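You operate a simulated robot arm through the tools that you are given. There is no shell and no other tool.

You run a simulated robot arm. Do the job below in one go: nothing can be reset, and whatever is moved stays where it is left.

Task
Free the stop that the line screen names, then reset and restart the line.
Fine: reset at the line desk; mode to AUTO before the start; leave it running.
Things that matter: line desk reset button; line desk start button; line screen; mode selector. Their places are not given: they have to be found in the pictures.

The check looks at the end state, three seconds after you hand in, the way a careful person would. Anything else that was tipped, shoved, dropped, spilled or broken makes it a failure.

Robot
A 6-joint arm with a two-finger gripper, fixed in place. Base frame: the origin is on the floor under the middle of its stand, x ahead of it, y to its left, z up. Units: m, rad, N and s.
It reaches about 1.637 m from its shoulder. Its first joint turns from -2.897 to 2.897 rad. Payload 3.43 kg.
Tool frame: the origin (TCP) lies between the finger pads and is the grasp point; the fingertips stand 0.02 m ahead of it; z points along the fingers, y is the line along which they close. The gripper opens to 0.19 m; its body begins 0.248 m behind the TCP.
Orientation is told as [roll, pitch, yaw] about the base's x, y, z axes, in that order, counted from this pose: with the fingers straight down and closing along the base's y, the tool's x points along the base's -x, its y along +y and its z along -z.

Tools
- The arm moves only by the tool drive_tool. Its argument "rows" is one flat list of numbers, 6 for each row, row after row: the shift along the base's x, y, z in m, then the turn, a rotation vector about the base's x, y, z in rad. In form: [x, y, z, wx, wy, wz, x, y, z, wx, wy, wz, ...]. A call has 1 to 20 rows; each row shifts and turns the commanded pose from where the row before left it. "hand" is the gripper command, from -1 (fully open) to 1 (shut), values between in proportion, set as the call begins (left out, the last holds). Rows are played at 5 a second. More than 0.05 m and 0.15 rad between two rows, or a gripper value outside its range, and nothing of the call is played. Where a pose cannot be reached the arm comes as near as it can. A force on the tool above 40 N (or 10 N above the force at the start of the call, whichever is more), or a blocked arm, ends the call early, and 0.2 s more pass. The fingers move at their own pace (about 0.045 m/s each) and stop on an object; they squeeze with about 40 N. The grip force told is the motor's: it shows also when the fingers shut on nothing. Time passes only in rows, and 0.2 s behind the last, so rows that do not move let the fingers close. It gives the time, the measured TCP pose, the force on the tool (base axes), the opening and the grip force at its end, in the units of the frame above (readings bear some noise), with the torque about the TCP (base axes, N m) and any sound that the robot's microphone picked up, and new pictures: "show" is both (left out), scene, wrist or none.
- Cameras (640 x 400 px; columns grow to the right, rows downward): "scene" is fixed at [0.2317, 0.5037, 1.8339]; the picture's right is [-0.51, -0.86, 0.00], its down [-0.68, 0.40, -0.62] and it looks along [0.53, -0.32, -0.79] (base axes); focal length 352 px, centre (320, 200). "wrist" rides on the gripper at [0.07, -0.008, -0.288] in the tool frame; the picture's right is [0.12, 0.99, 0.00], its down [-0.96, 0.12, -0.25] and it looks along [-0.25, 0.03, 0.97] (tool axes); focal length 261 px, centre (320, 200).
- lift_body(by): slides the trunk up (or, below 0, down) by that many m; the arm rides with it, the base frame stays. It gives what a move gives, with no picture.
- probe_pixels(camera, pixels): for up to 12 pixels [column, row] of the newest picture of that camera ("zoom" is the newest enlarged one), the place [x, y, z] in the base frame of the surface seen there, good to about 0.002 m, but the place of the scene camera against the robot may be out by one fixed shift of up to 0.018 m in any direction. It takes no simulated time.
- inspect(camera, box): a new picture of the part [left, top, right, bottom] of that camera's present view, enlarged. It takes no simulated time.
- finish_job(): hands the job in; it is judged then, once.

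Unless the task says otherwise, let go and move clear before handing in.

The tools are called after "Call:" as name(argument=value, ...) on one line, values as JSON. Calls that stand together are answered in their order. drive_tool: Moves the arm, as the interface text tells. Its arguments: {"type":"object","properties":{"rows":{"type":"array"},"hand":{"type":"number"},"show":{"type":"string","enum":["both","scene","wrist","none"]}},"required":["rows"]} The other tools are called the same way: lift_body (by) moves the trunk up or down; probe_pixels (camera, pixels) gives the place of the surface under pixels of a picture; inspect (camera, box) takes an enlarged picture of a part of a camera's view; finish_job () hands the job in.

At the start:

```text
clock: 0.0
position: [0.6841, 0.1291, 1.3777]
tcp_rot: [0.001, 0.001, 0.0]
wrist_force: [1.0, -0.2, -0.4]
ft_torque: [-0.01, 0.05, -0.01]
finger_gap: 0.19
gripper_force: 0.0
trunk travel left (down, up): [-0.227, 0.013]
```

scene: 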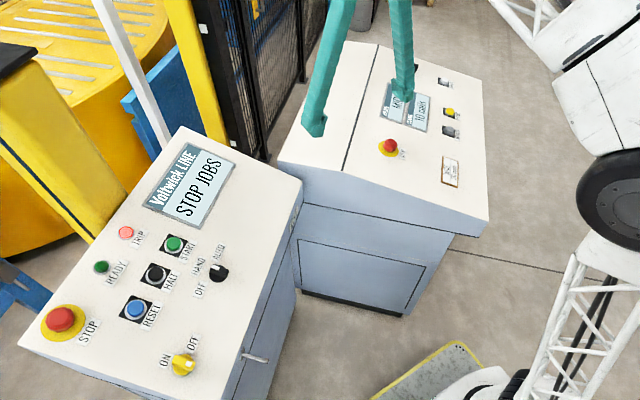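
wrist: 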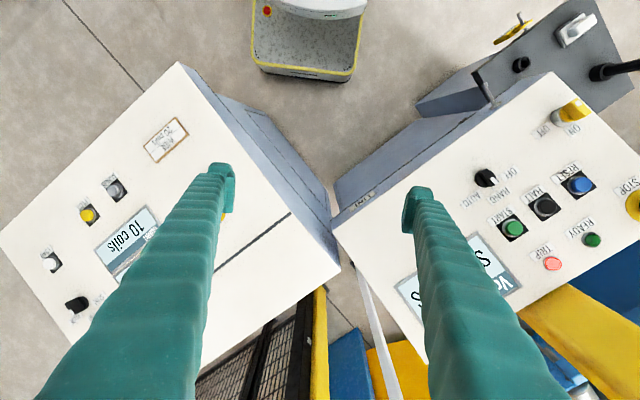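

The scene picture shows a line desk with a screen (near 190,185) reading "STOP JOBS" and a second desk with its own stop button (390,147). I'll enlarge these regions to read all labels before moving.

Call:
inspect(camera="scene", box=[130, 130, 250, 230])

Call:
inspect(camera="scene", box=[30, 210, 250, 390])

Call:
inspect(camera="scene", box=[340, 50, 500, 210])

Call:
inspect(camera="wrist", box=[400, 0, 640, 150])

Call:
inspect(camera="wrist", box=[0, 60, 240, 320])

```text
4.00 times, centred on (190, 180) of scene
```

zoom: 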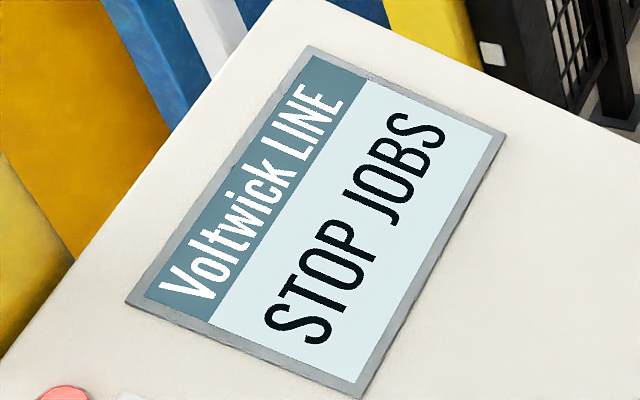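

```text
2.22 times, centred on (140, 300) of scene
```

zoom: 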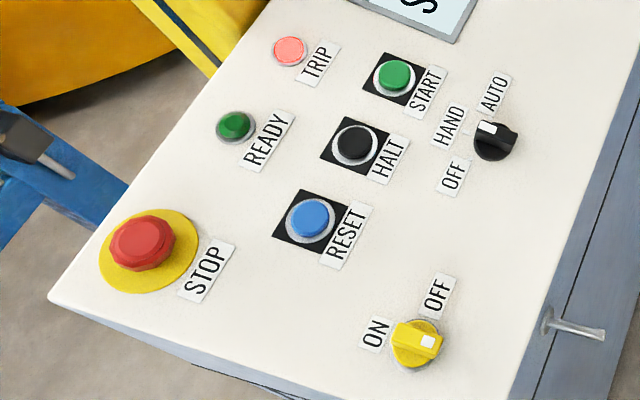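

```text
2.50 times, centred on (420, 130) of scene
```

zoom: 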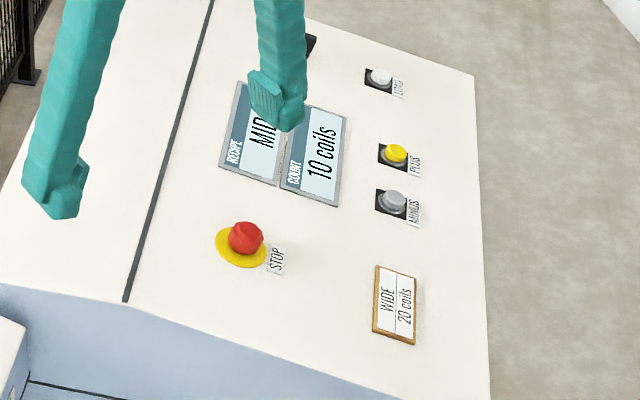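

```text
2.67 times, centred on (520, 75) of wrist
```

zoom: 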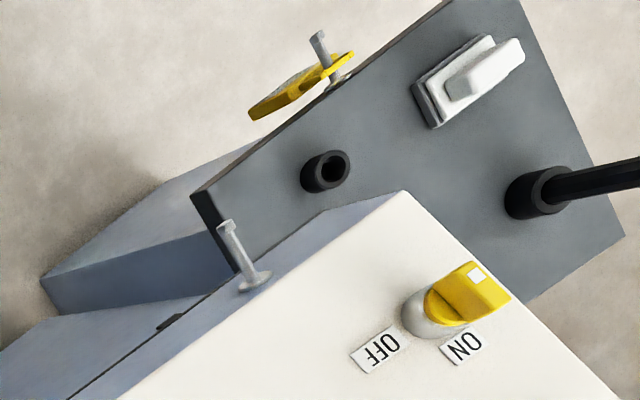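

```text
1.54 times, centred on (120, 190) of wrist
```

zoom: 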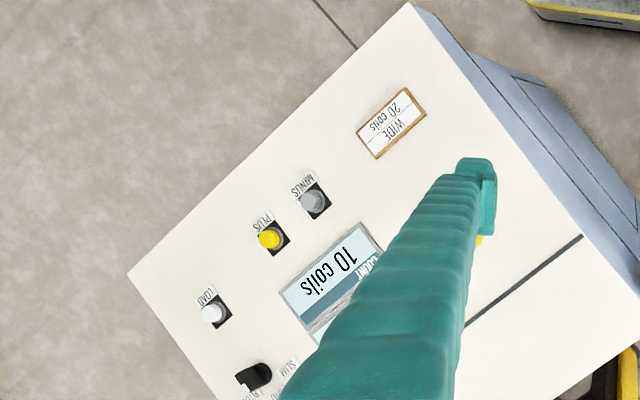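

The line screen says "STOP JOBS". I see a plate near wrist (360,200) and another red stop near wrist (267,12); I'll zoom on these to see which cabinet is called JOBS.

Call:
inspect(camera="wrist", box=[320, 130, 440, 230])

Call:
inspect(camera="wrist", box=[230, 0, 380, 90])

Call:
inspect(camera="wrist", box=[170, 60, 350, 260])

Call:
inspect(camera="scene", box=[240, 150, 500, 320])

Call:
inspect(camera="scene", box=[220, 250, 340, 400])

Call:
inspect(camera="scene", box=[340, 310, 640, 400])

Call:
inspect(camera="scene", box=[0, 0, 340, 150])

```text
4.00 times, centred on (380, 180) of wrist
```

zoom: 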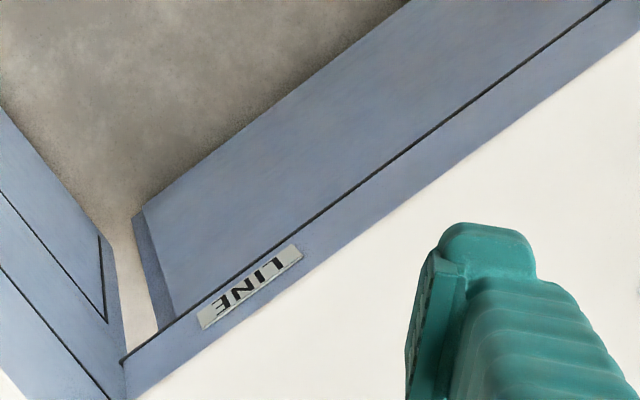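

```text
4.27 times, centred on (305, 45) of wrist
```

zoom: 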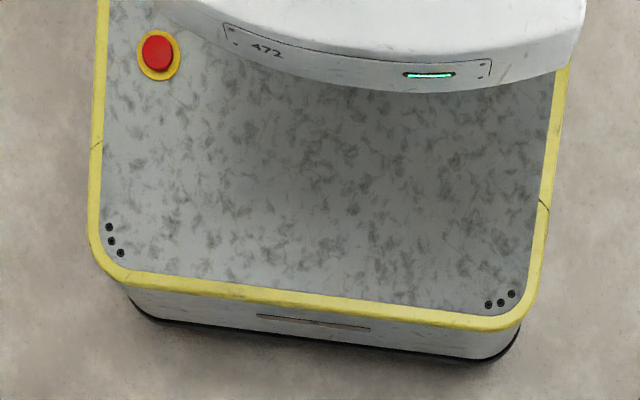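

```text
2.00 times, centred on (260, 160) of wrist
```

zoom: 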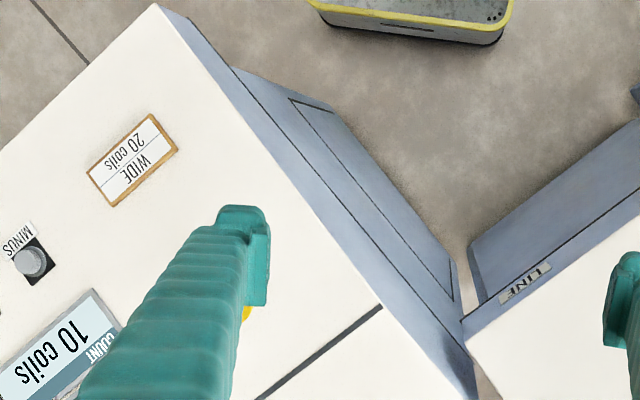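

```text
2.35 times, centred on (370, 235) of scene
```

zoom: 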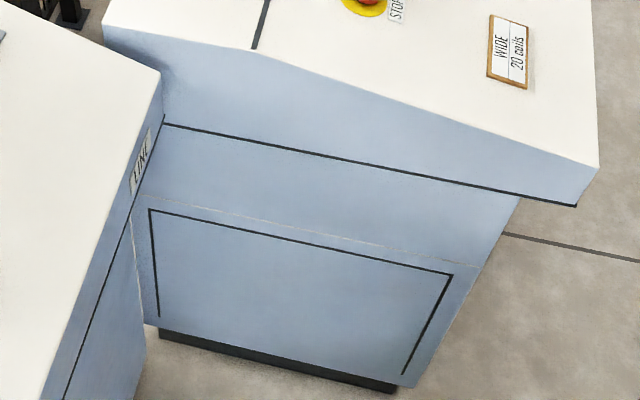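

```text
2.67 times, centred on (280, 325) of scene
```

zoom: 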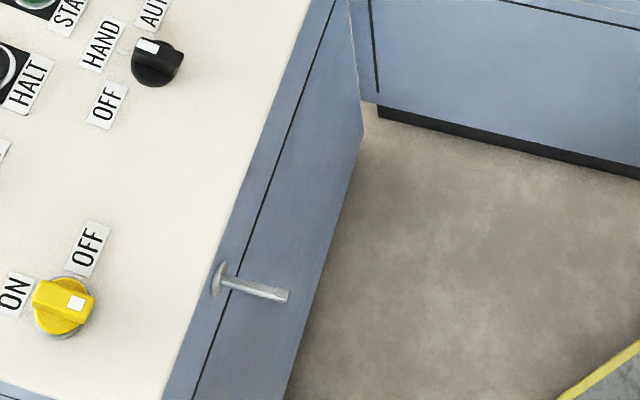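

```text
2.13 times, centred on (490, 355) of scene
```

zoom: 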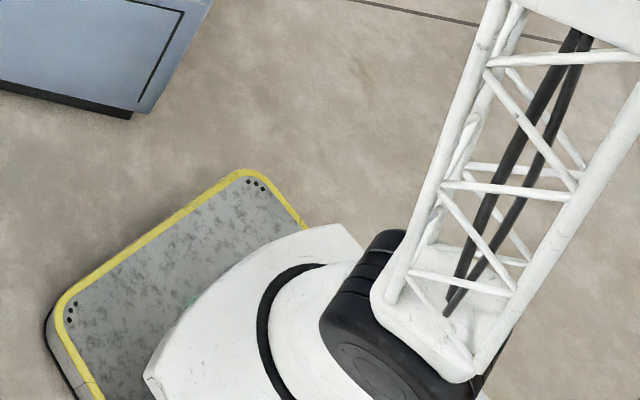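

```text
1.88 times, centred on (170, 75) of scene
```

zoom: 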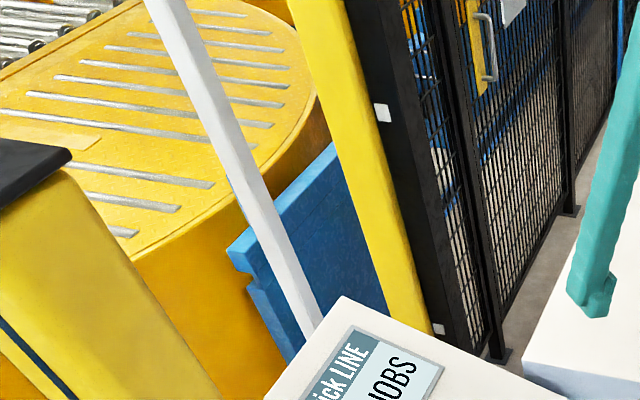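

The "LINE" plate is on the left desk, and the robot's own base has its own stop (wrist 267,12), unrelated. I'll probe the controls on both desks for positions.

Call:
probe_pixels(camera="scene", pixels=[[60, 318], [77, 325], [391, 145], [383, 153], [173, 243], [155, 273], [136, 308], [219, 272], [182, 365], [126, 232], [101, 266], [240, 250]])

Call:
probe_pixels(camera="scene", pixels=[[30, 340], [182, 130], [298, 180], [240, 380], [283, 160], [380, 50], [478, 85], [487, 215], [343, 170], [450, 172], [415, 170], [370, 150]])

Call:
probe_pixels(camera="wrist", pixels=[[513, 228], [545, 205], [580, 184], [486, 179], [552, 264], [592, 240], [633, 203], [572, 110], [225, 212], [114, 189], [89, 215], [165, 140]])

Call:
inspect(camera="scene", box=[360, 120, 440, 170])

Call:
inspect(camera="scene", box=[180, 230, 260, 300])

```text
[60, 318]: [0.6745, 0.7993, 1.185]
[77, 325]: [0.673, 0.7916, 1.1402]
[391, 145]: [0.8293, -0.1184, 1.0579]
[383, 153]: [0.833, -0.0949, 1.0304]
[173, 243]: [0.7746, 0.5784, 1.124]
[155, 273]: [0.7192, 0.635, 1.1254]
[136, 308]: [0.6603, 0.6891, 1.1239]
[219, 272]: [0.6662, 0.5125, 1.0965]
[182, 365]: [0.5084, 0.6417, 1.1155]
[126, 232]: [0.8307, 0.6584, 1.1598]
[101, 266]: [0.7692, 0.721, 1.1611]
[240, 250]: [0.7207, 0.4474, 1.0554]
```

```text
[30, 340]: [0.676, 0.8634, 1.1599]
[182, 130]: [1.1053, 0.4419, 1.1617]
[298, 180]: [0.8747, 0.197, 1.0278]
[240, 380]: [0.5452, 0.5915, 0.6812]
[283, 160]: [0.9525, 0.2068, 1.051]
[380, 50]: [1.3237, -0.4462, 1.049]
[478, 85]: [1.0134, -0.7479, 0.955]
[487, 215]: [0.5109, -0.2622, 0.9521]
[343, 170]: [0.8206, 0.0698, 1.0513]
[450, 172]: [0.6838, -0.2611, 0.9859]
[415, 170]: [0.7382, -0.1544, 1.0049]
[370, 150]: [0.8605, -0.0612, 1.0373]
```

```text
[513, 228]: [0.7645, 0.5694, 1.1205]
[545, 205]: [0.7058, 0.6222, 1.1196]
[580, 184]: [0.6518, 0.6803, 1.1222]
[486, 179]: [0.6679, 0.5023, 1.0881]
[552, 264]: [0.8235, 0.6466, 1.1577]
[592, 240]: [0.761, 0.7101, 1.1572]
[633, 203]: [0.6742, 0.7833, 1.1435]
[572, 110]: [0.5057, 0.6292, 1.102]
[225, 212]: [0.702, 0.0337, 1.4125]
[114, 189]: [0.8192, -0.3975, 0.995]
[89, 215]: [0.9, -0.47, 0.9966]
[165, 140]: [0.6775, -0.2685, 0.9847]
```

```text
8.00 times, centred on (400, 145) of scene
```

zoom: 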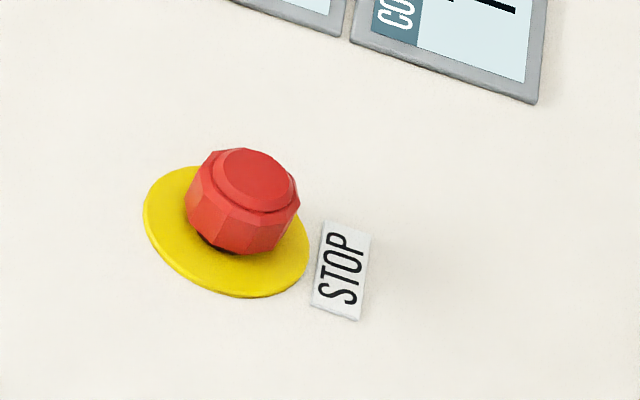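

```text
5.71 times, centred on (220, 265) of scene
```

zoom: 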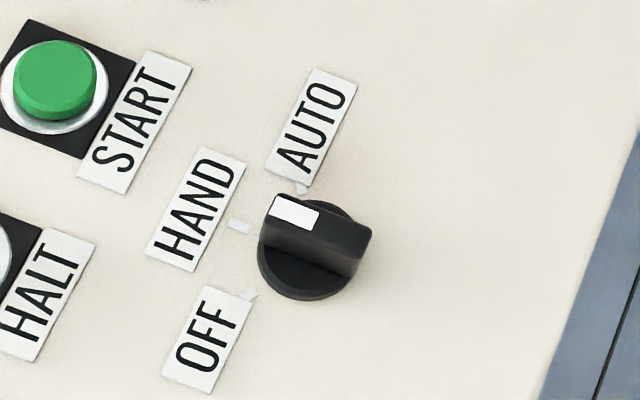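

The JOBS-side stop head (391,145) sits only ~0.028 above its plate, while the line desk's STOP sits ~0.045 high, so the jobs stop is pushed in; the selector's white mark points to HAND. I'll move over the jobs desk stop to see it up close.

Call:
drive_tool(rows=[0.0195, -0.0367, -0.01, 0, 0, 0, 0.0195, -0.0367, -0.01, 0, 0, 0, 0.0195, -0.0367, -0.01, 0, 0, 0, 0.0195, -0.0367, -0.01, 0, 0, 0, 0.0195, -0.0367, -0.01, 0, 0, 0, 0.0195, -0.0367, -0.01, 0, 0, 0, 0.0195, -0.0367, -0.01, 0, 0, 0], show="both")

```text
clock: 1.6
position: [0.8179, -0.1279, 1.3075]
tcp_rot: [-0.001, 0.0, -0.001]
wrist_force: [-0.2, 0.0, 0.3]
ft_torque: [-0.17, -0.14, 0.04]
finger_gap: 0.1898
gripper_force: 0.0
trunk travel left (down, up): [-0.227, 0.013]
```

scene: 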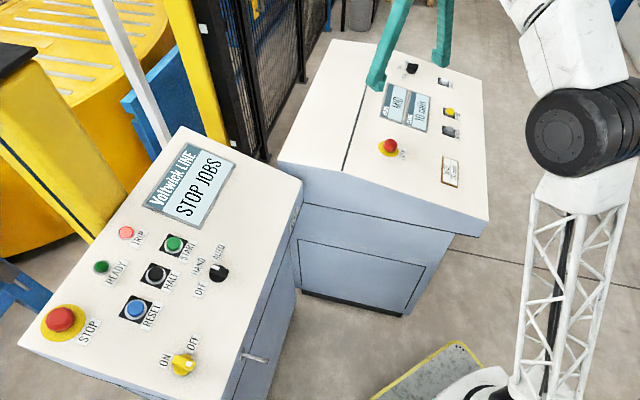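
wrist: 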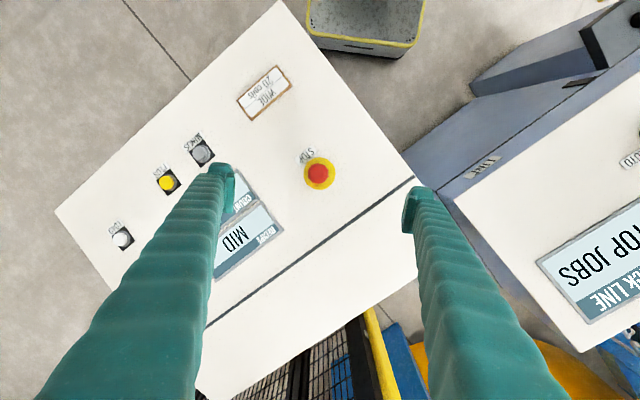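

The jobs stop is now at wrist (319,173). I'll zoom in and probe the head and the panel around it.

Call:
inspect(camera="wrist", box=[280, 140, 360, 205])

Call:
probe_pixels(camera="wrist", pixels=[[318, 172], [311, 172], [325, 172], [318, 165], [318, 180], [305, 180], [332, 180], [290, 160], [350, 160], [318, 210], [290, 120], [380, 190]])

Call:
inspect(camera="scene", box=[370, 40, 490, 200])

Call:
inspect(camera="wrist", box=[440, 0, 640, 200])

```text
6.15 times, centred on (320, 172) of wrist
```

zoom: 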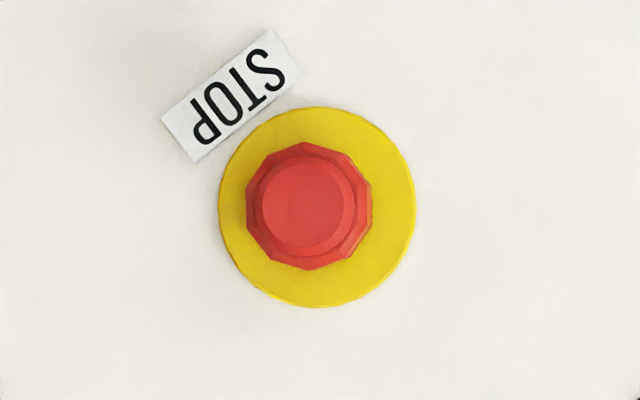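

```text
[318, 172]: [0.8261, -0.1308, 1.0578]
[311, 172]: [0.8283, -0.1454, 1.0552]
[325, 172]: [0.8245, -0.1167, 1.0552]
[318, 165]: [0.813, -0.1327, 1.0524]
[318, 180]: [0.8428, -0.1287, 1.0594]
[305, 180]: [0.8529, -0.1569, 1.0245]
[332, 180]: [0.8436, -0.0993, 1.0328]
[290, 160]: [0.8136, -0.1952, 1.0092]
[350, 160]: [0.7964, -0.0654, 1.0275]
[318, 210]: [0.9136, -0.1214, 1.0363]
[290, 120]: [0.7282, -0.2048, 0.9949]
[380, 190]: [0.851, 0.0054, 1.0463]
```

```text
2.50 times, centred on (430, 120) of scene
```

zoom: 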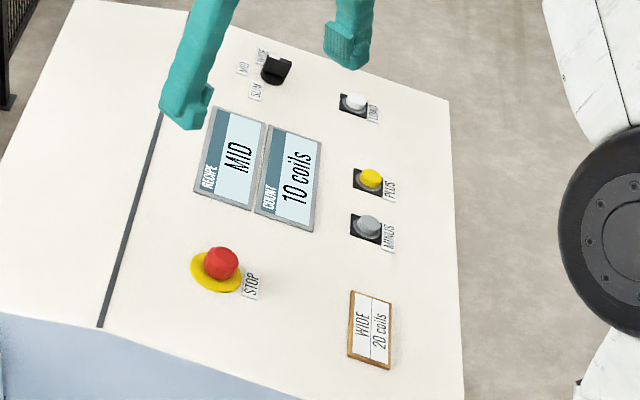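

```text
2.00 times, centred on (540, 100) of wrist
```

zoom: 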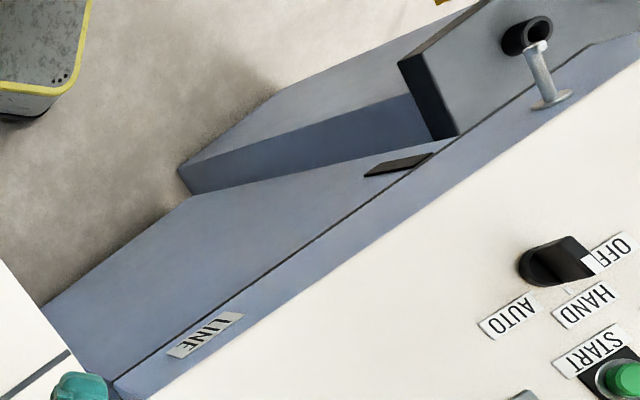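

The jobs stop head (top at ~[0.826,-0.131,1.058], ~0.043 m wide, faceted) is pushed in; panel slopes ~12°. I'll tilt the tool square to this panel, partly close the fingers, and come nearer for another look.

Call:
drive_tool(rows=[-0.00146, -0.00414, -0.02774, 0.031, -0.0298, 0, -0.00146, -0.00414, -0.02774, 0.031, -0.0298, 0, -0.00146, -0.00414, -0.02774, 0.031, -0.0298, 0, -0.00146, -0.00414, -0.02774, 0.031, -0.0298, 0, -0.00146, -0.00414, -0.02774, 0.031, -0.0298, 0, 0, 0, 0, 0, 0, 0], hand=0.05, show="both")

```text
clock: 3.0
position: [0.8139, -0.1479, 1.1683]
tcp_rot: [0.157, -0.15, -0.012]
wrist_force: [0.2, -0.8, 0.0]
ft_torque: [0.0, -0.01, -0.02]
finger_gap: 0.0903
gripper_force: 0.1
trunk travel left (down, up): [-0.227, 0.013]
```

scene: 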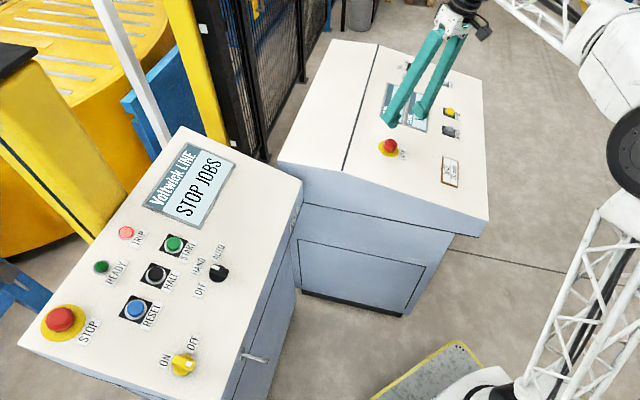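
wrist: 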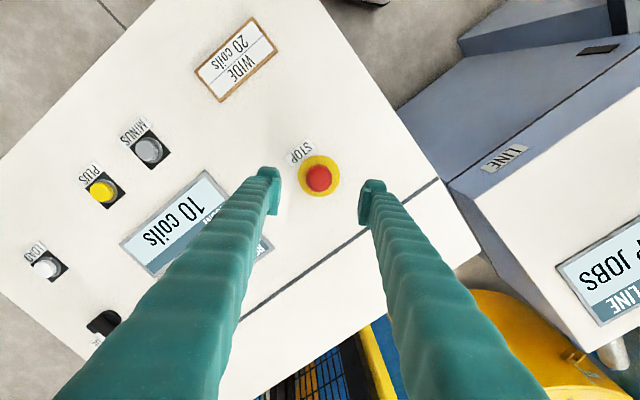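

The stop is now at wrist (319,178), between the fingertips (270,180) and (372,185). I'll probe it precisely.

Call:
inspect(camera="wrist", box=[280, 140, 360, 205])

Call:
probe_pixels(camera="wrist", pixels=[[318, 178], [309, 178], [327, 178], [318, 169], [318, 187], [301, 178], [338, 178], [319, 158], [319, 197], [345, 150], [300, 205], [345, 205]])

```text
6.15 times, centred on (320, 172) of wrist
```

zoom: 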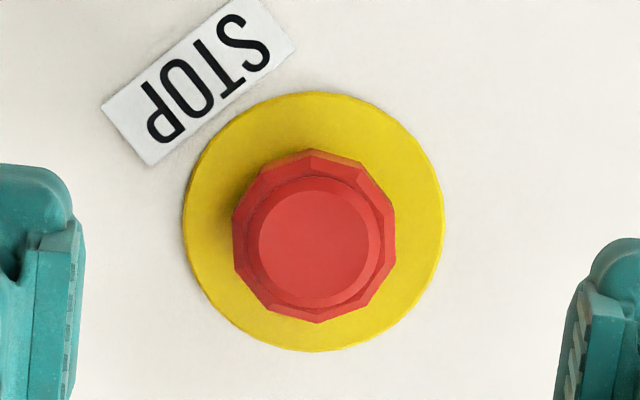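

```text
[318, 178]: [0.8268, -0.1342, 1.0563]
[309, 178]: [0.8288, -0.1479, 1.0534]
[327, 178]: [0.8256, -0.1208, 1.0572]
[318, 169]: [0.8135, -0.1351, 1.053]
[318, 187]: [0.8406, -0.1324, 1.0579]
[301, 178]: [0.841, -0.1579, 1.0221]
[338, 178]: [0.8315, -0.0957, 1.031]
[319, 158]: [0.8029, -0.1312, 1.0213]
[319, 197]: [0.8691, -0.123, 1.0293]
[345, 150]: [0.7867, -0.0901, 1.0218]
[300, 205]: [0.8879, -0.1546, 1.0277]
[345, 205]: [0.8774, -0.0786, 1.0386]
```

The head's top centre is ~[0.828,-0.1325,1.057] and the fingers flank it cleanly. I'll descend most of the way along the panel normal and re-check.

Call:
drive_tool(rows=[0.0024, 0.0026, -0.0182, 0, 0, 0, 0.0024, 0.0026, -0.0182, 0, 0, 0, 0.0024, 0.0026, -0.0182, 0, 0, 0, 0.0024, 0.0026, -0.0182, 0, 0, 0, 0.0024, 0.0026, -0.0182, 0, 0, 0, 0, 0, 0, 0, 0, 0], show="both")

```text
clock: 4.4
position: [0.826, -0.1351, 1.0786]
tcp_rot: [0.158, -0.148, -0.012]
wrist_force: [0.3, 0.7, -0.2]
ft_torque: [0.05, -0.01, -0.02]
finger_gap: 0.0902
gripper_force: 0.1
trunk travel left (down, up): [-0.227, 0.013]
```

scene: 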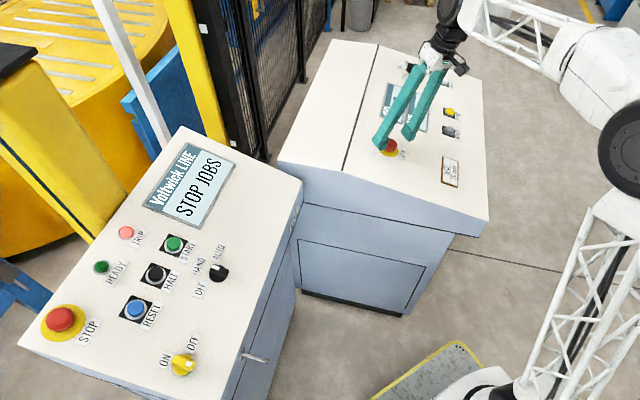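
wrist: 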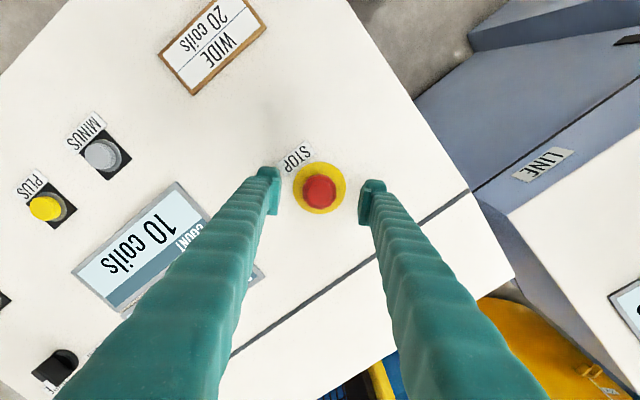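

Fingers at (270,180) and (372,188) straddle the head. I'll go down the last 0.029 m along the normal.

Call:
drive_tool(rows=[0.0012, 0.0014, -0.0094, 0, 0, 0, 0.0012, 0.0014, -0.0094, 0, 0, 0, 0.0013, 0.0014, -0.0095, 0, 0, 0, 0, 0, 0, 0, 0, 0], show="wrist")

```text
clock: 5.4
position: [0.8285, -0.1314, 1.0506]
tcp_rot: [0.157, -0.15, -0.013]
wrist_force: [-0.6, 0.8, 0.2]
ft_torque: [-0.01, 0.03, 0.0]
finger_gap: 0.09
gripper_force: 0.2
trunk travel left (down, up): [-0.227, 0.013]
```

wrist: 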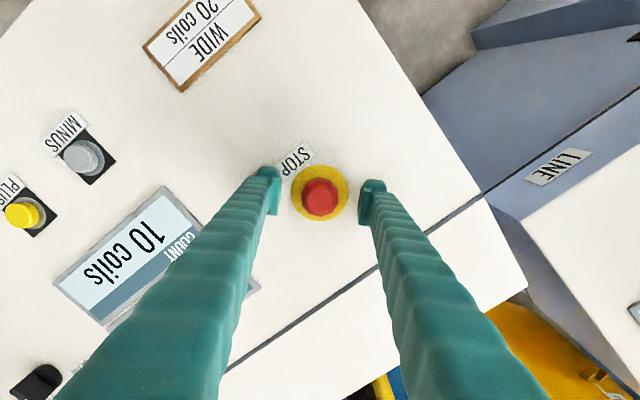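

The head is centred at wrist (320,198), which is where the TCP projects. Closing the fingers on it.

Call:
drive_tool(rows=[0, 0, 0, 0, 0, 0, 0, 0, 0, 0, 0, 0, 0, 0, 0, 0, 0, 0, 0, 0, 0, 0, 0, 0, 0, 0, 0, 0, 0, 0], hand=1, show="wrist")

```text
clock: 6.6
position: [0.8295, -0.1301, 1.0509]
tcp_rot: [0.157, -0.146, -0.012]
wrist_force: [0.2, -0.7, -0.9]
ft_torque: [-0.04, 0.0, -0.11]
finger_gap: 0.0418
gripper_force: 44.8
trunk travel left (down, up): [-0.227, 0.013]
```

wrist: 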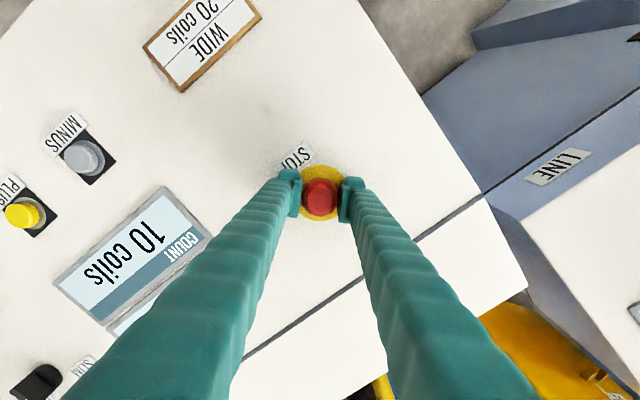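

The grip holds the head (gap 0.0418, 44.8 N). I'll twist clockwise (seen from above) about the panel normal by 0.5 rad and read the torque and sound.

Call:
drive_tool(rows=[0, 0, 0, 0.0148, 0.0154, -0.0976, 0, 0, 0, 0.0148, 0.0154, -0.0976, 0, 0, 0, 0.0148, 0.0154, -0.0976, 0, 0, 0, 0.0148, 0.0154, -0.0976, 0, 0, 0, 0.0148, 0.0154, -0.0976], show="both")

```text
clock: 7.8
position: [0.8286, -0.1306, 1.0507]
tcp_rot: [0.208, -0.059, -0.506]
wrist_force: [-2.1, 0.3, 19.1]
ft_torque: [0.09, 0.09, 0.22]
finger_gap: 0.0406
gripper_force: 45.2
trunk travel left (down, up): [-0.227, 0.013]
```

scene: 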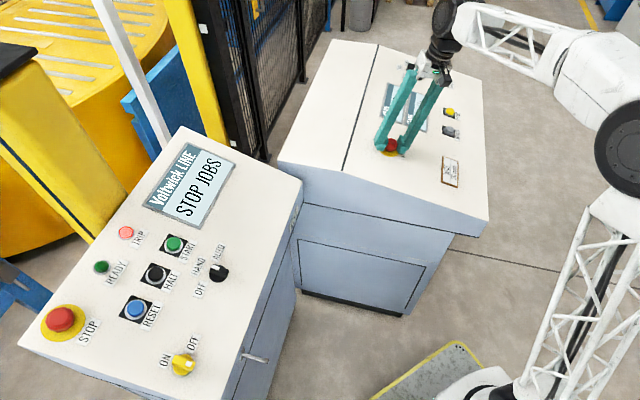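
wrist: 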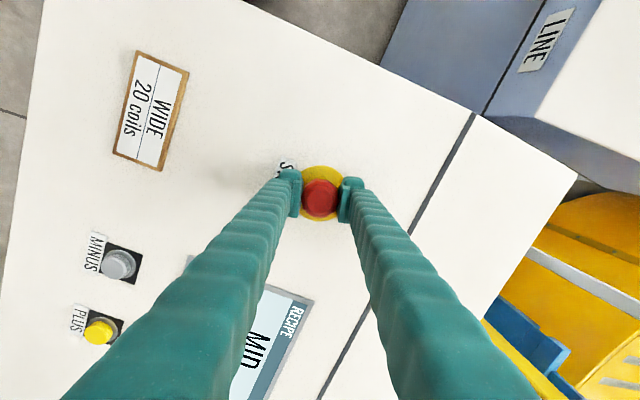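

The tool now feels ~19 N pushing up along the normal, so the latch seems to have let go and the spring is pressing up. I'll ease up along the normal, still gripping, and look at the screen.

Call:
drive_tool(rows=[-0.0006, -0.0006, 0.0039, 0, 0, 0, -0.0006, -0.0006, 0.0039, 0, 0, 0, -0.0006, -0.0006, 0.0039, 0, 0, 0], show="both")

```text
clock: 8.6
position: [0.827, -0.1319, 1.0576]
tcp_rot: [0.208, -0.053, -0.504]
wrist_force: [9.3, 12.6, -32.6]
ft_torque: [0.03, 0.11, 0.04]
finger_gap: 0.041
gripper_force: 45.7
trunk travel left (down, up): [-0.227, 0.013]
```

scene: 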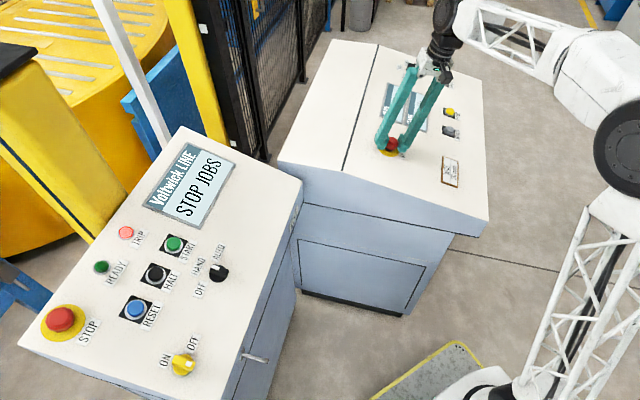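
wrist: 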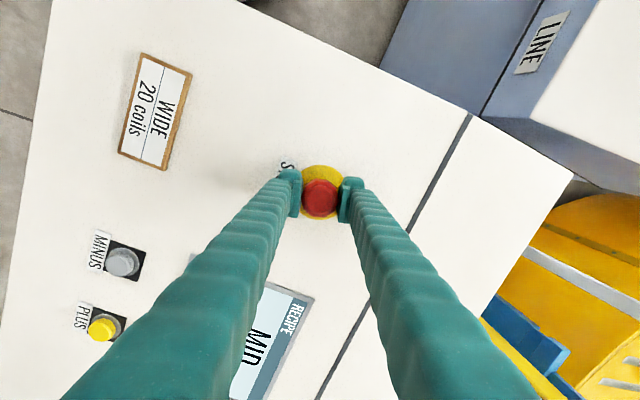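

The head came up ~0.007 m and now pulls back (33 N), i.e. it is at its upper end. I'll ease off slightly, then open the fingers.

Call:
drive_tool(rows=[0.0005, 0.0005, -0.0032, 0, 0, 0, 0, 0, 0, 0, 0, 0], show="none")

Call:
drive_tool(rows=[0, 0, 0, 0, 0, 0, 0, 0, 0, 0, 0, 0, 0, 0, 0, 0, 0, 0, 0, 0, 0, 0, 0, 0], hand=0.05, show="both")

```text
clock: 9.2
position: [0.8286, -0.1314, 1.0588]
tcp_rot: [0.207, -0.055, -0.505]
wrist_force: [-0.6, 18.1, -21.9]
ft_torque: [0.25, 0.24, 0.11]
finger_gap: 0.0407
gripper_force: 45.3
trunk travel left (down, up): [-0.227, 0.013]
```

```text
clock: 10.2
position: [0.8272, -0.1318, 1.0581]
tcp_rot: [0.207, -0.057, -0.505]
wrist_force: [0.4, 0.6, 0.2]
ft_torque: [-0.01, 0.01, -0.01]
finger_gap: 0.0902
gripper_force: 0.1
trunk travel left (down, up): [-0.227, 0.013]
```

scene: 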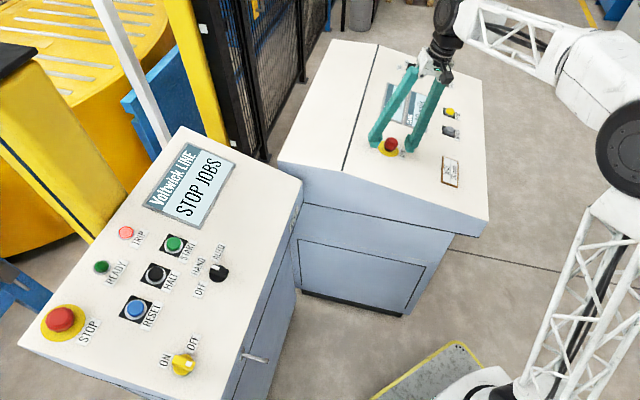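
wrist: 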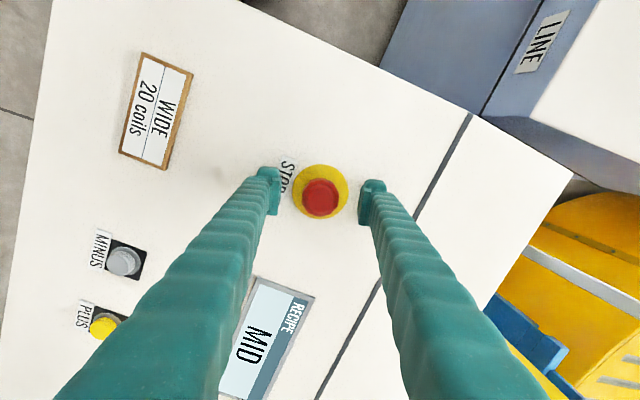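

The fingers are free of the head (320,197). I'll retreat along the normal and measure how high the head stands now.

Call:
drive_tool(rows=[-0.0044, -0.0046, 0.0293, 0, 0, 0, -0.0044, -0.0046, 0.0293, 0, 0, 0, -0.0044, -0.0046, 0.0293, 0, 0, 0, -0.0044, -0.0046, 0.0293, 0, 0, 0], show="both")

```text
clock: 11.2
position: [0.8098, -0.1501, 1.1768]
tcp_rot: [0.207, -0.056, -0.505]
wrist_force: [0.7, 0.0, -0.8]
ft_torque: [0.02, 0.01, 0.04]
finger_gap: 0.0902
gripper_force: 0.0
trunk travel left (down, up): [-0.227, 0.013]
```

scene: 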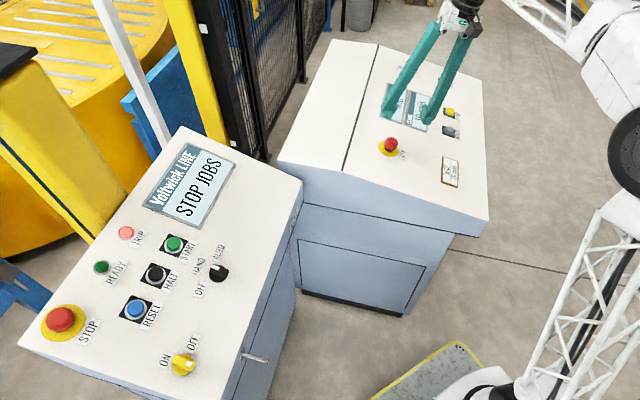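
wrist: 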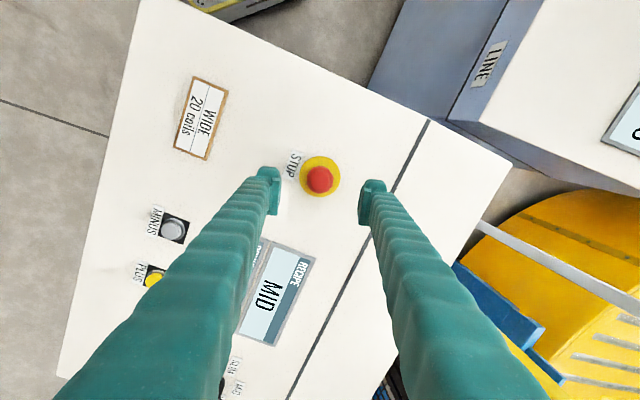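

Call:
probe_pixels(camera="wrist", pixels=[[319, 179], [312, 179], [327, 179], [345, 150], [300, 205], [345, 205]])

Call:
inspect(camera="scene", box=[360, 120, 440, 170])

Call:
probe_pixels(camera="scene", pixels=[[391, 143], [383, 153], [60, 318], [46, 325], [75, 310], [100, 318], [57, 310], [62, 338]])

Call:
inspect(camera="scene", box=[30, 210, 250, 390])

```text
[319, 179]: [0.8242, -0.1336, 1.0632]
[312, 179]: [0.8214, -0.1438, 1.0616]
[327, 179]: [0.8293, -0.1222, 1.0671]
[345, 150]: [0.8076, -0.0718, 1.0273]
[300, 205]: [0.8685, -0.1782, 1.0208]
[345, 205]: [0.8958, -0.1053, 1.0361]
```

```text
8.00 times, centred on (400, 145) of scene
```

zoom: 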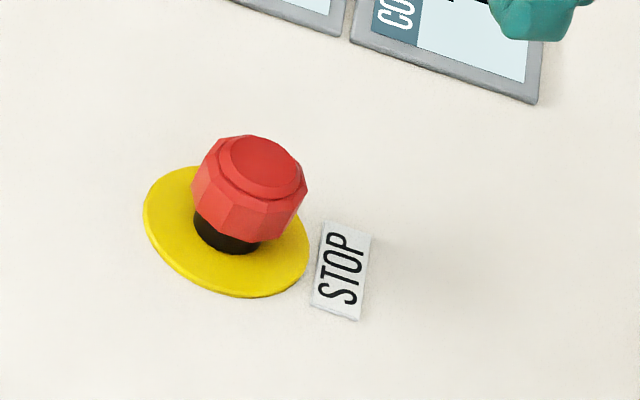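

```text
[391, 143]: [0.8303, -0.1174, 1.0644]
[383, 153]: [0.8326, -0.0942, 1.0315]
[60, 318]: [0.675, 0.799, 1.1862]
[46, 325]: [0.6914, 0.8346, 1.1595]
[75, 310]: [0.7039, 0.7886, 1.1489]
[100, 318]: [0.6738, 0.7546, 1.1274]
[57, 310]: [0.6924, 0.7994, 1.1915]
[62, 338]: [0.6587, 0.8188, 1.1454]
```

```text
2.22 times, centred on (140, 300) of scene
```

zoom: 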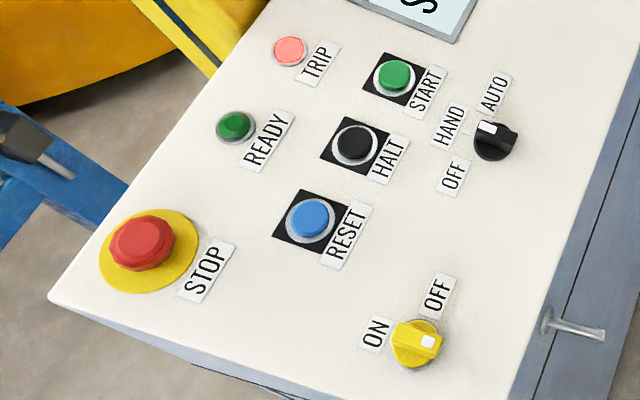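

The jobs stop now stands ~7 mm higher with its black neck showing, so it is freed; the screen still says STOP JOBS pending a reset. Before crossing to the line desk I'll probe obstacles (poles at (130,80), (195,70), (30,150)) and the selector ticks.

Call:
probe_pixels(camera="scene", pixels=[[130, 80], [158, 140], [195, 70], [215, 130], [30, 60], [40, 110], [90, 190], [110, 20], [150, 100], [20, 290], [240, 60], [170, 10]])

Call:
probe_pixels(camera="scene", pixels=[[217, 262.7], [205.5, 269.4], [207.7, 281.3], [214, 267], [222, 271], [228, 271], [216, 280], [200, 215], [150, 210], [110, 300], [120, 340], [215, 320]])

```text
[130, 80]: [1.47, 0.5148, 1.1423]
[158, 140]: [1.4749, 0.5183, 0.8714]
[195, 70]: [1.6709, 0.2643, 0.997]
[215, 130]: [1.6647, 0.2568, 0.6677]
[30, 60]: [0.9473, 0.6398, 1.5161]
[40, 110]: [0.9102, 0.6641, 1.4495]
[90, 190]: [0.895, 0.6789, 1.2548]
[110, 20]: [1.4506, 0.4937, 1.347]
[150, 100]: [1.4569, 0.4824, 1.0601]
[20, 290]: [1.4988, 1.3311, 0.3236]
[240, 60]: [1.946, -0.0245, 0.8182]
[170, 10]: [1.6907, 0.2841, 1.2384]
```

```text
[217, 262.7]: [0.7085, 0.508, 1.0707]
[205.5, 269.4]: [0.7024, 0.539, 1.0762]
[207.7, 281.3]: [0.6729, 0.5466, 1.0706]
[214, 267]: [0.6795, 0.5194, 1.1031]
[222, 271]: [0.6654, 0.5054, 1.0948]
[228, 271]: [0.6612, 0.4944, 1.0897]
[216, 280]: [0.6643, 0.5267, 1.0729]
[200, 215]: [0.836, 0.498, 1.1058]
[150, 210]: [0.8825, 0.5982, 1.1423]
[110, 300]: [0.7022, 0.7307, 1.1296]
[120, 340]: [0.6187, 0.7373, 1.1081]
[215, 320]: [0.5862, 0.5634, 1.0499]
```

There is a tall yellow post right behind the line desk (~[0.9,0.66], up to z≈1.52), so I must keep the tool leaning toward the operator side. I'll check its near edges before crossing.

Call:
probe_pixels(camera="scene", pixels=[[5, 60], [5, 90], [36, 54], [20, 75], [15, 110], [5, 150], [60, 200], [118, 200], [75, 120], [50, 75], [85, 230], [3, 200]])

Call:
inspect(camera="scene", box=[0, 30, 140, 250])

```text
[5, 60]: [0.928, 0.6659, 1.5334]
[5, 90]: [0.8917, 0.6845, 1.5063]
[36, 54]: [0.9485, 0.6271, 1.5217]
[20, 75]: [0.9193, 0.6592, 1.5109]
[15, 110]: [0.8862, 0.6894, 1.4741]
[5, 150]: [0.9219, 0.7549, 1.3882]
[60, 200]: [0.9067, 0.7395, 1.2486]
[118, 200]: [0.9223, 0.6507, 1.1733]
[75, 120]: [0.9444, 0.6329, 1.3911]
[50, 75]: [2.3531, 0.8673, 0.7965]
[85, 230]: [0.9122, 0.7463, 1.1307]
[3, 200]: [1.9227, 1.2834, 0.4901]
```

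```text
1.82 times, centred on (70, 140) of scene
```

zoom: 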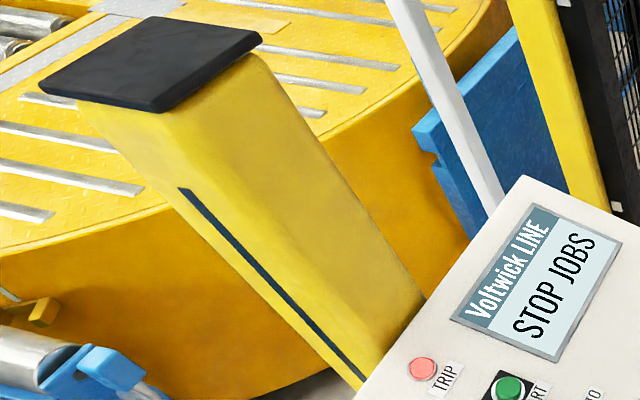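

The post (light-curtain column, x≈0.88–0.95, y≈0.63–0.76, top z≈1.53) is behind the desk; my path stays at x<0.75 there. I'll lift first and undo the twist.

Call:
drive_tool(rows=[0, 0, 0.044, -0.0185, -0.0193, 0.122, 0, 0, 0.044, -0.0185, -0.0193, 0.122, 0, 0, 0.044, -0.0185, -0.0193, 0.122, 0, 0, 0.044, -0.0185, -0.0193, 0.122], show="none")

Call:
drive_tool(rows=[-0.009, 0.0385, 0, 0.0435, -0.0414, 0, -0.009, 0.0385, 0, 0.0435, -0.0414, 0, -0.009, 0.0385, 0, 0.0435, -0.0414, 0, -0.009, 0.0385, 0, -0.0255, -0.0277, 0.0905, -0.009, 0.0385, 0, -0.0255, -0.0277, 0.0905, -0.009, 0.0385, 0, -0.0255, -0.0277, 0.0905, -0.009, 0.0385, 0, -0.0255, -0.0277, 0.0905, -0.009, 0.0385, 0, -0.0255, -0.0277, 0.0905, -0.009, 0.0385, 0, -0.0255, -0.0277, 0.0905, -0.009, 0.0385, 0, -0.0255, -0.0277, 0.0905, -0.009, 0.0385, 0, -0.0255, -0.0277, 0.0905], show="both")

```text
clock: 12.2
position: [0.8102, -0.1494, 1.3535]
tcp_rot: [0.158, -0.15, -0.008]
wrist_force: [-1.4, -0.2, 0.1]
ft_torque: [-0.01, -0.05, -0.04]
finger_gap: 0.0901
gripper_force: 0.0
trunk travel left (down, up): [-0.227, 0.013]
```

```text
clock: 14.6
position: [0.7108, 0.2716, 1.3518]
tcp_rot: [0.014, -0.401, 0.784]
wrist_force: [-0.1, -1.4, 0.7]
ft_torque: [0.15, 0.03, 0.04]
finger_gap: 0.0903
gripper_force: 0.0
trunk travel left (down, up): [-0.227, 0.013]
```

scene: 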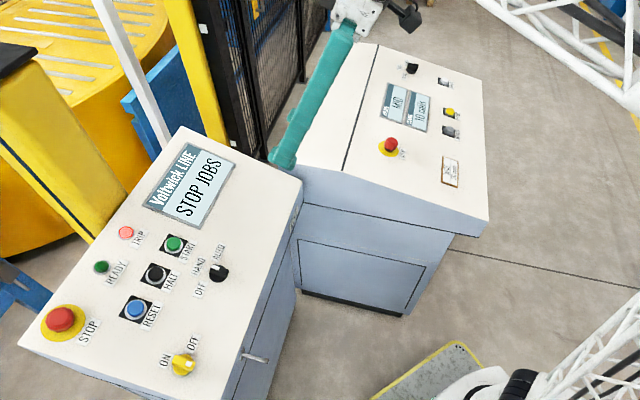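
wrist: 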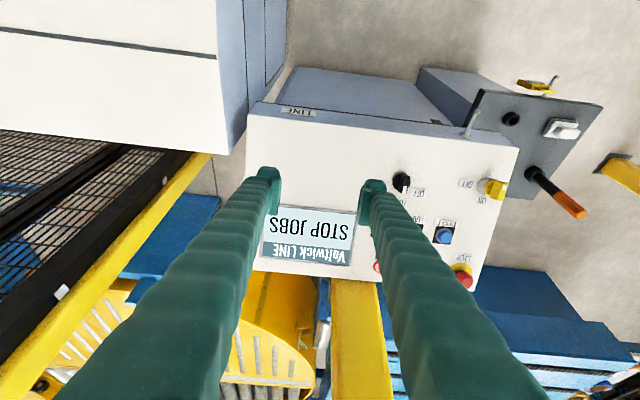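

The tool is now aligned with the line desk (screen at wrist (310,230)). I'll continue to a viewing spot above the button cluster.

Call:
drive_tool(rows=[-0.009, 0.0387, -0.008, 0, 0, 0, -0.009, 0.0387, -0.008, 0, 0, 0, -0.009, 0.0387, -0.008, 0, 0, 0, -0.009, 0.0387, -0.008, 0, 0, 0, -0.009, 0.0387, -0.008, 0, 0, 0, -0.009, 0.0387, -0.008, 0, 0, 0, -0.009, 0.0387, -0.008, 0, 0, 0, 0, 0, 0, 0, 0, 0], show="both")

```text
clock: 16.4
position: [0.6477, 0.545, 1.2945]
tcp_rot: [0.013, -0.4, 0.783]
wrist_force: [-0.2, 0.7, -0.9]
ft_torque: [0.02, 0.0, 0.03]
finger_gap: 0.0902
gripper_force: 0.2
trunk travel left (down, up): [-0.227, 0.013]
```

scene: 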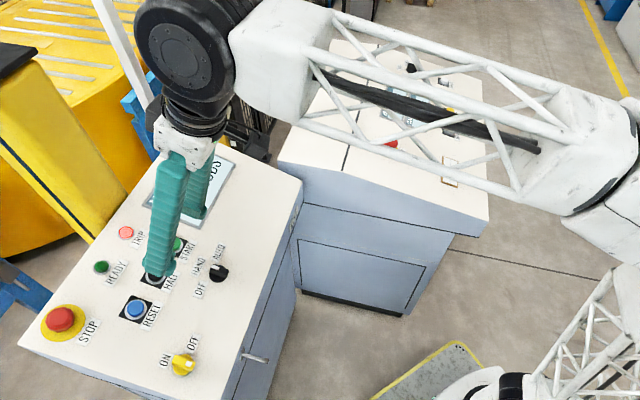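
wrist: 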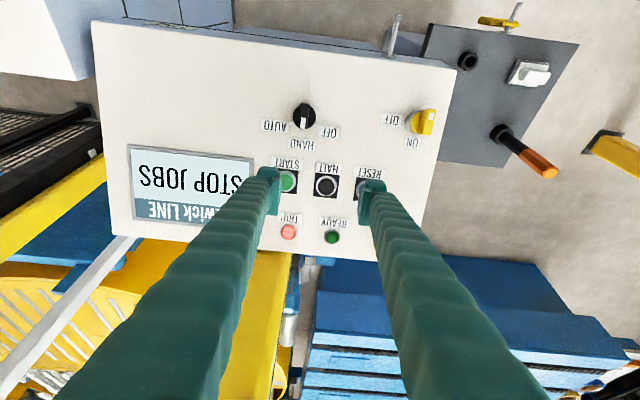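

From above, the selector mark at (304,122) points straight to HAND; START (289,182), HALT (325,187), RESET (362,188). I'll probe these and the panel plane.

Call:
probe_pixels(camera="wrist", pixels=[[200, 60], [200, 110], [350, 70], [400, 180], [345, 220], [240, 120], [350, 120], [120, 60], [400, 230], [150, 225], [310, 160], [430, 90]])

Call:
probe_pixels(camera="wrist", pixels=[[289, 182], [325, 187], [360, 186], [304, 107], [304, 117], [304, 124], [297, 115], [311, 115], [304, 133], [284, 124], [322, 128], [326, 176]])

Call:
inspect(camera="wrist", box=[250, 80, 360, 150])

Call:
inspect(camera="wrist", box=[270, 150, 390, 225])

```text
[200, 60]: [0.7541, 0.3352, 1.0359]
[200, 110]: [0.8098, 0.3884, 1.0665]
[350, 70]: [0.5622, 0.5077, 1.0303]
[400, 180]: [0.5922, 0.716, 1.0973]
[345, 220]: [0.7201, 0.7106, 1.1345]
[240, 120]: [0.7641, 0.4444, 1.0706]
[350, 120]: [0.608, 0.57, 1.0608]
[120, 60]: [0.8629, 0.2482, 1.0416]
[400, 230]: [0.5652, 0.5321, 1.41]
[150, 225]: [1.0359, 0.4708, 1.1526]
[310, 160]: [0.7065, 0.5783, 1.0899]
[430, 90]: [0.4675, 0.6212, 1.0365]
```

```text
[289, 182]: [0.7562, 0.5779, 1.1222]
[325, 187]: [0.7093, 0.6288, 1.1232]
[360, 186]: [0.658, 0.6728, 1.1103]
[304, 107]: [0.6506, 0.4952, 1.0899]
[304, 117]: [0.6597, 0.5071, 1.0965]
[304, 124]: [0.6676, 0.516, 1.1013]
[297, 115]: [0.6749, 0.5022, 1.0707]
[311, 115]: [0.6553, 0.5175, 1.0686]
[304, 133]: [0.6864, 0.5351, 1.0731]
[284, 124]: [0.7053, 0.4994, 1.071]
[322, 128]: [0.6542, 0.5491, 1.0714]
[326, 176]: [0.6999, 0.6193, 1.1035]
```

```text
5.71 times, centred on (305, 115) of wrist
```

zoom: 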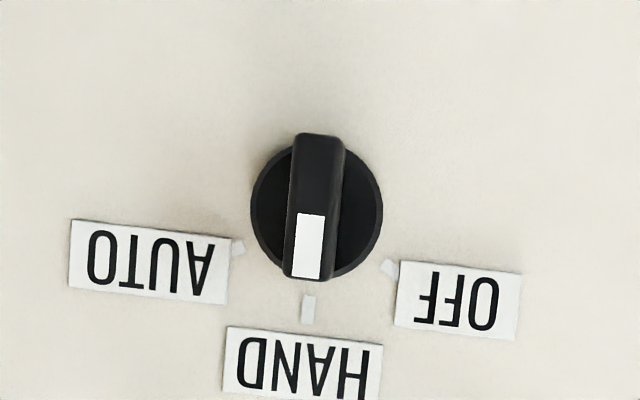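

```text
5.33 times, centred on (330, 188) of wrist
```

zoom: 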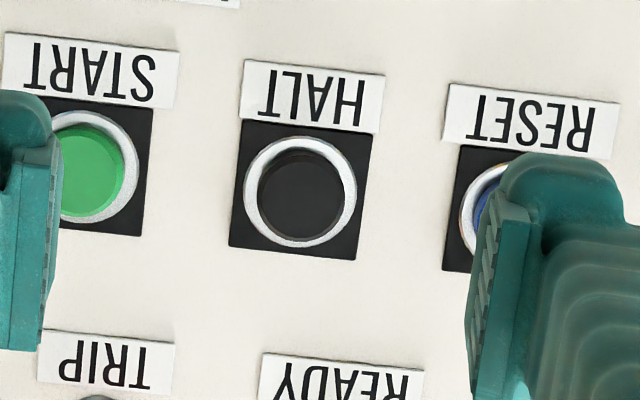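

The panel slope is ~22° (normal ≈[-0.266,-0.269,0.926]); button tops stand ~0.015 above it. I'll centre the tool above RESET with the fingers still open to fix its position precisely.

Call:
drive_tool(rows=[-0.0033, 0.0185, -0.01325, 0, 0, 0, -0.0033, 0.0185, -0.01325, 0, 0, 0, -0.0033, 0.0185, -0.01325, 0, 0, 0, -0.0033, 0.0185, -0.01325, 0, 0, 0, -0.0033, 0.0185, -0.01325, 0, 0, 0, -0.0033, 0.0185, -0.01325, 0, 0, 0, 0, 0, 0, 0, 0, 0], show="both")

```text
clock: 18.0
position: [0.6285, 0.6547, 1.2175]
tcp_rot: [0.01, -0.401, 0.783]
wrist_force: [0.5, 0.3, -0.7]
ft_torque: [0.01, 0.04, 0.0]
finger_gap: 0.0905
gripper_force: 0.0
trunk travel left (down, up): [-0.227, 0.013]
```

scene: 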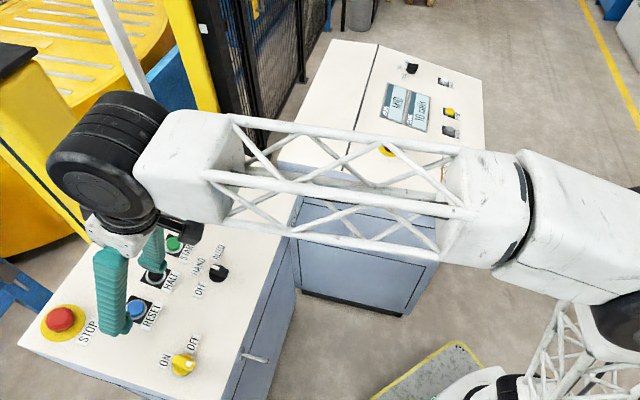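
wrist: 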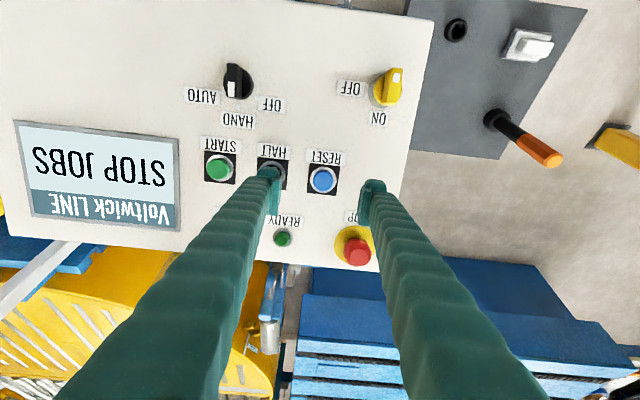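

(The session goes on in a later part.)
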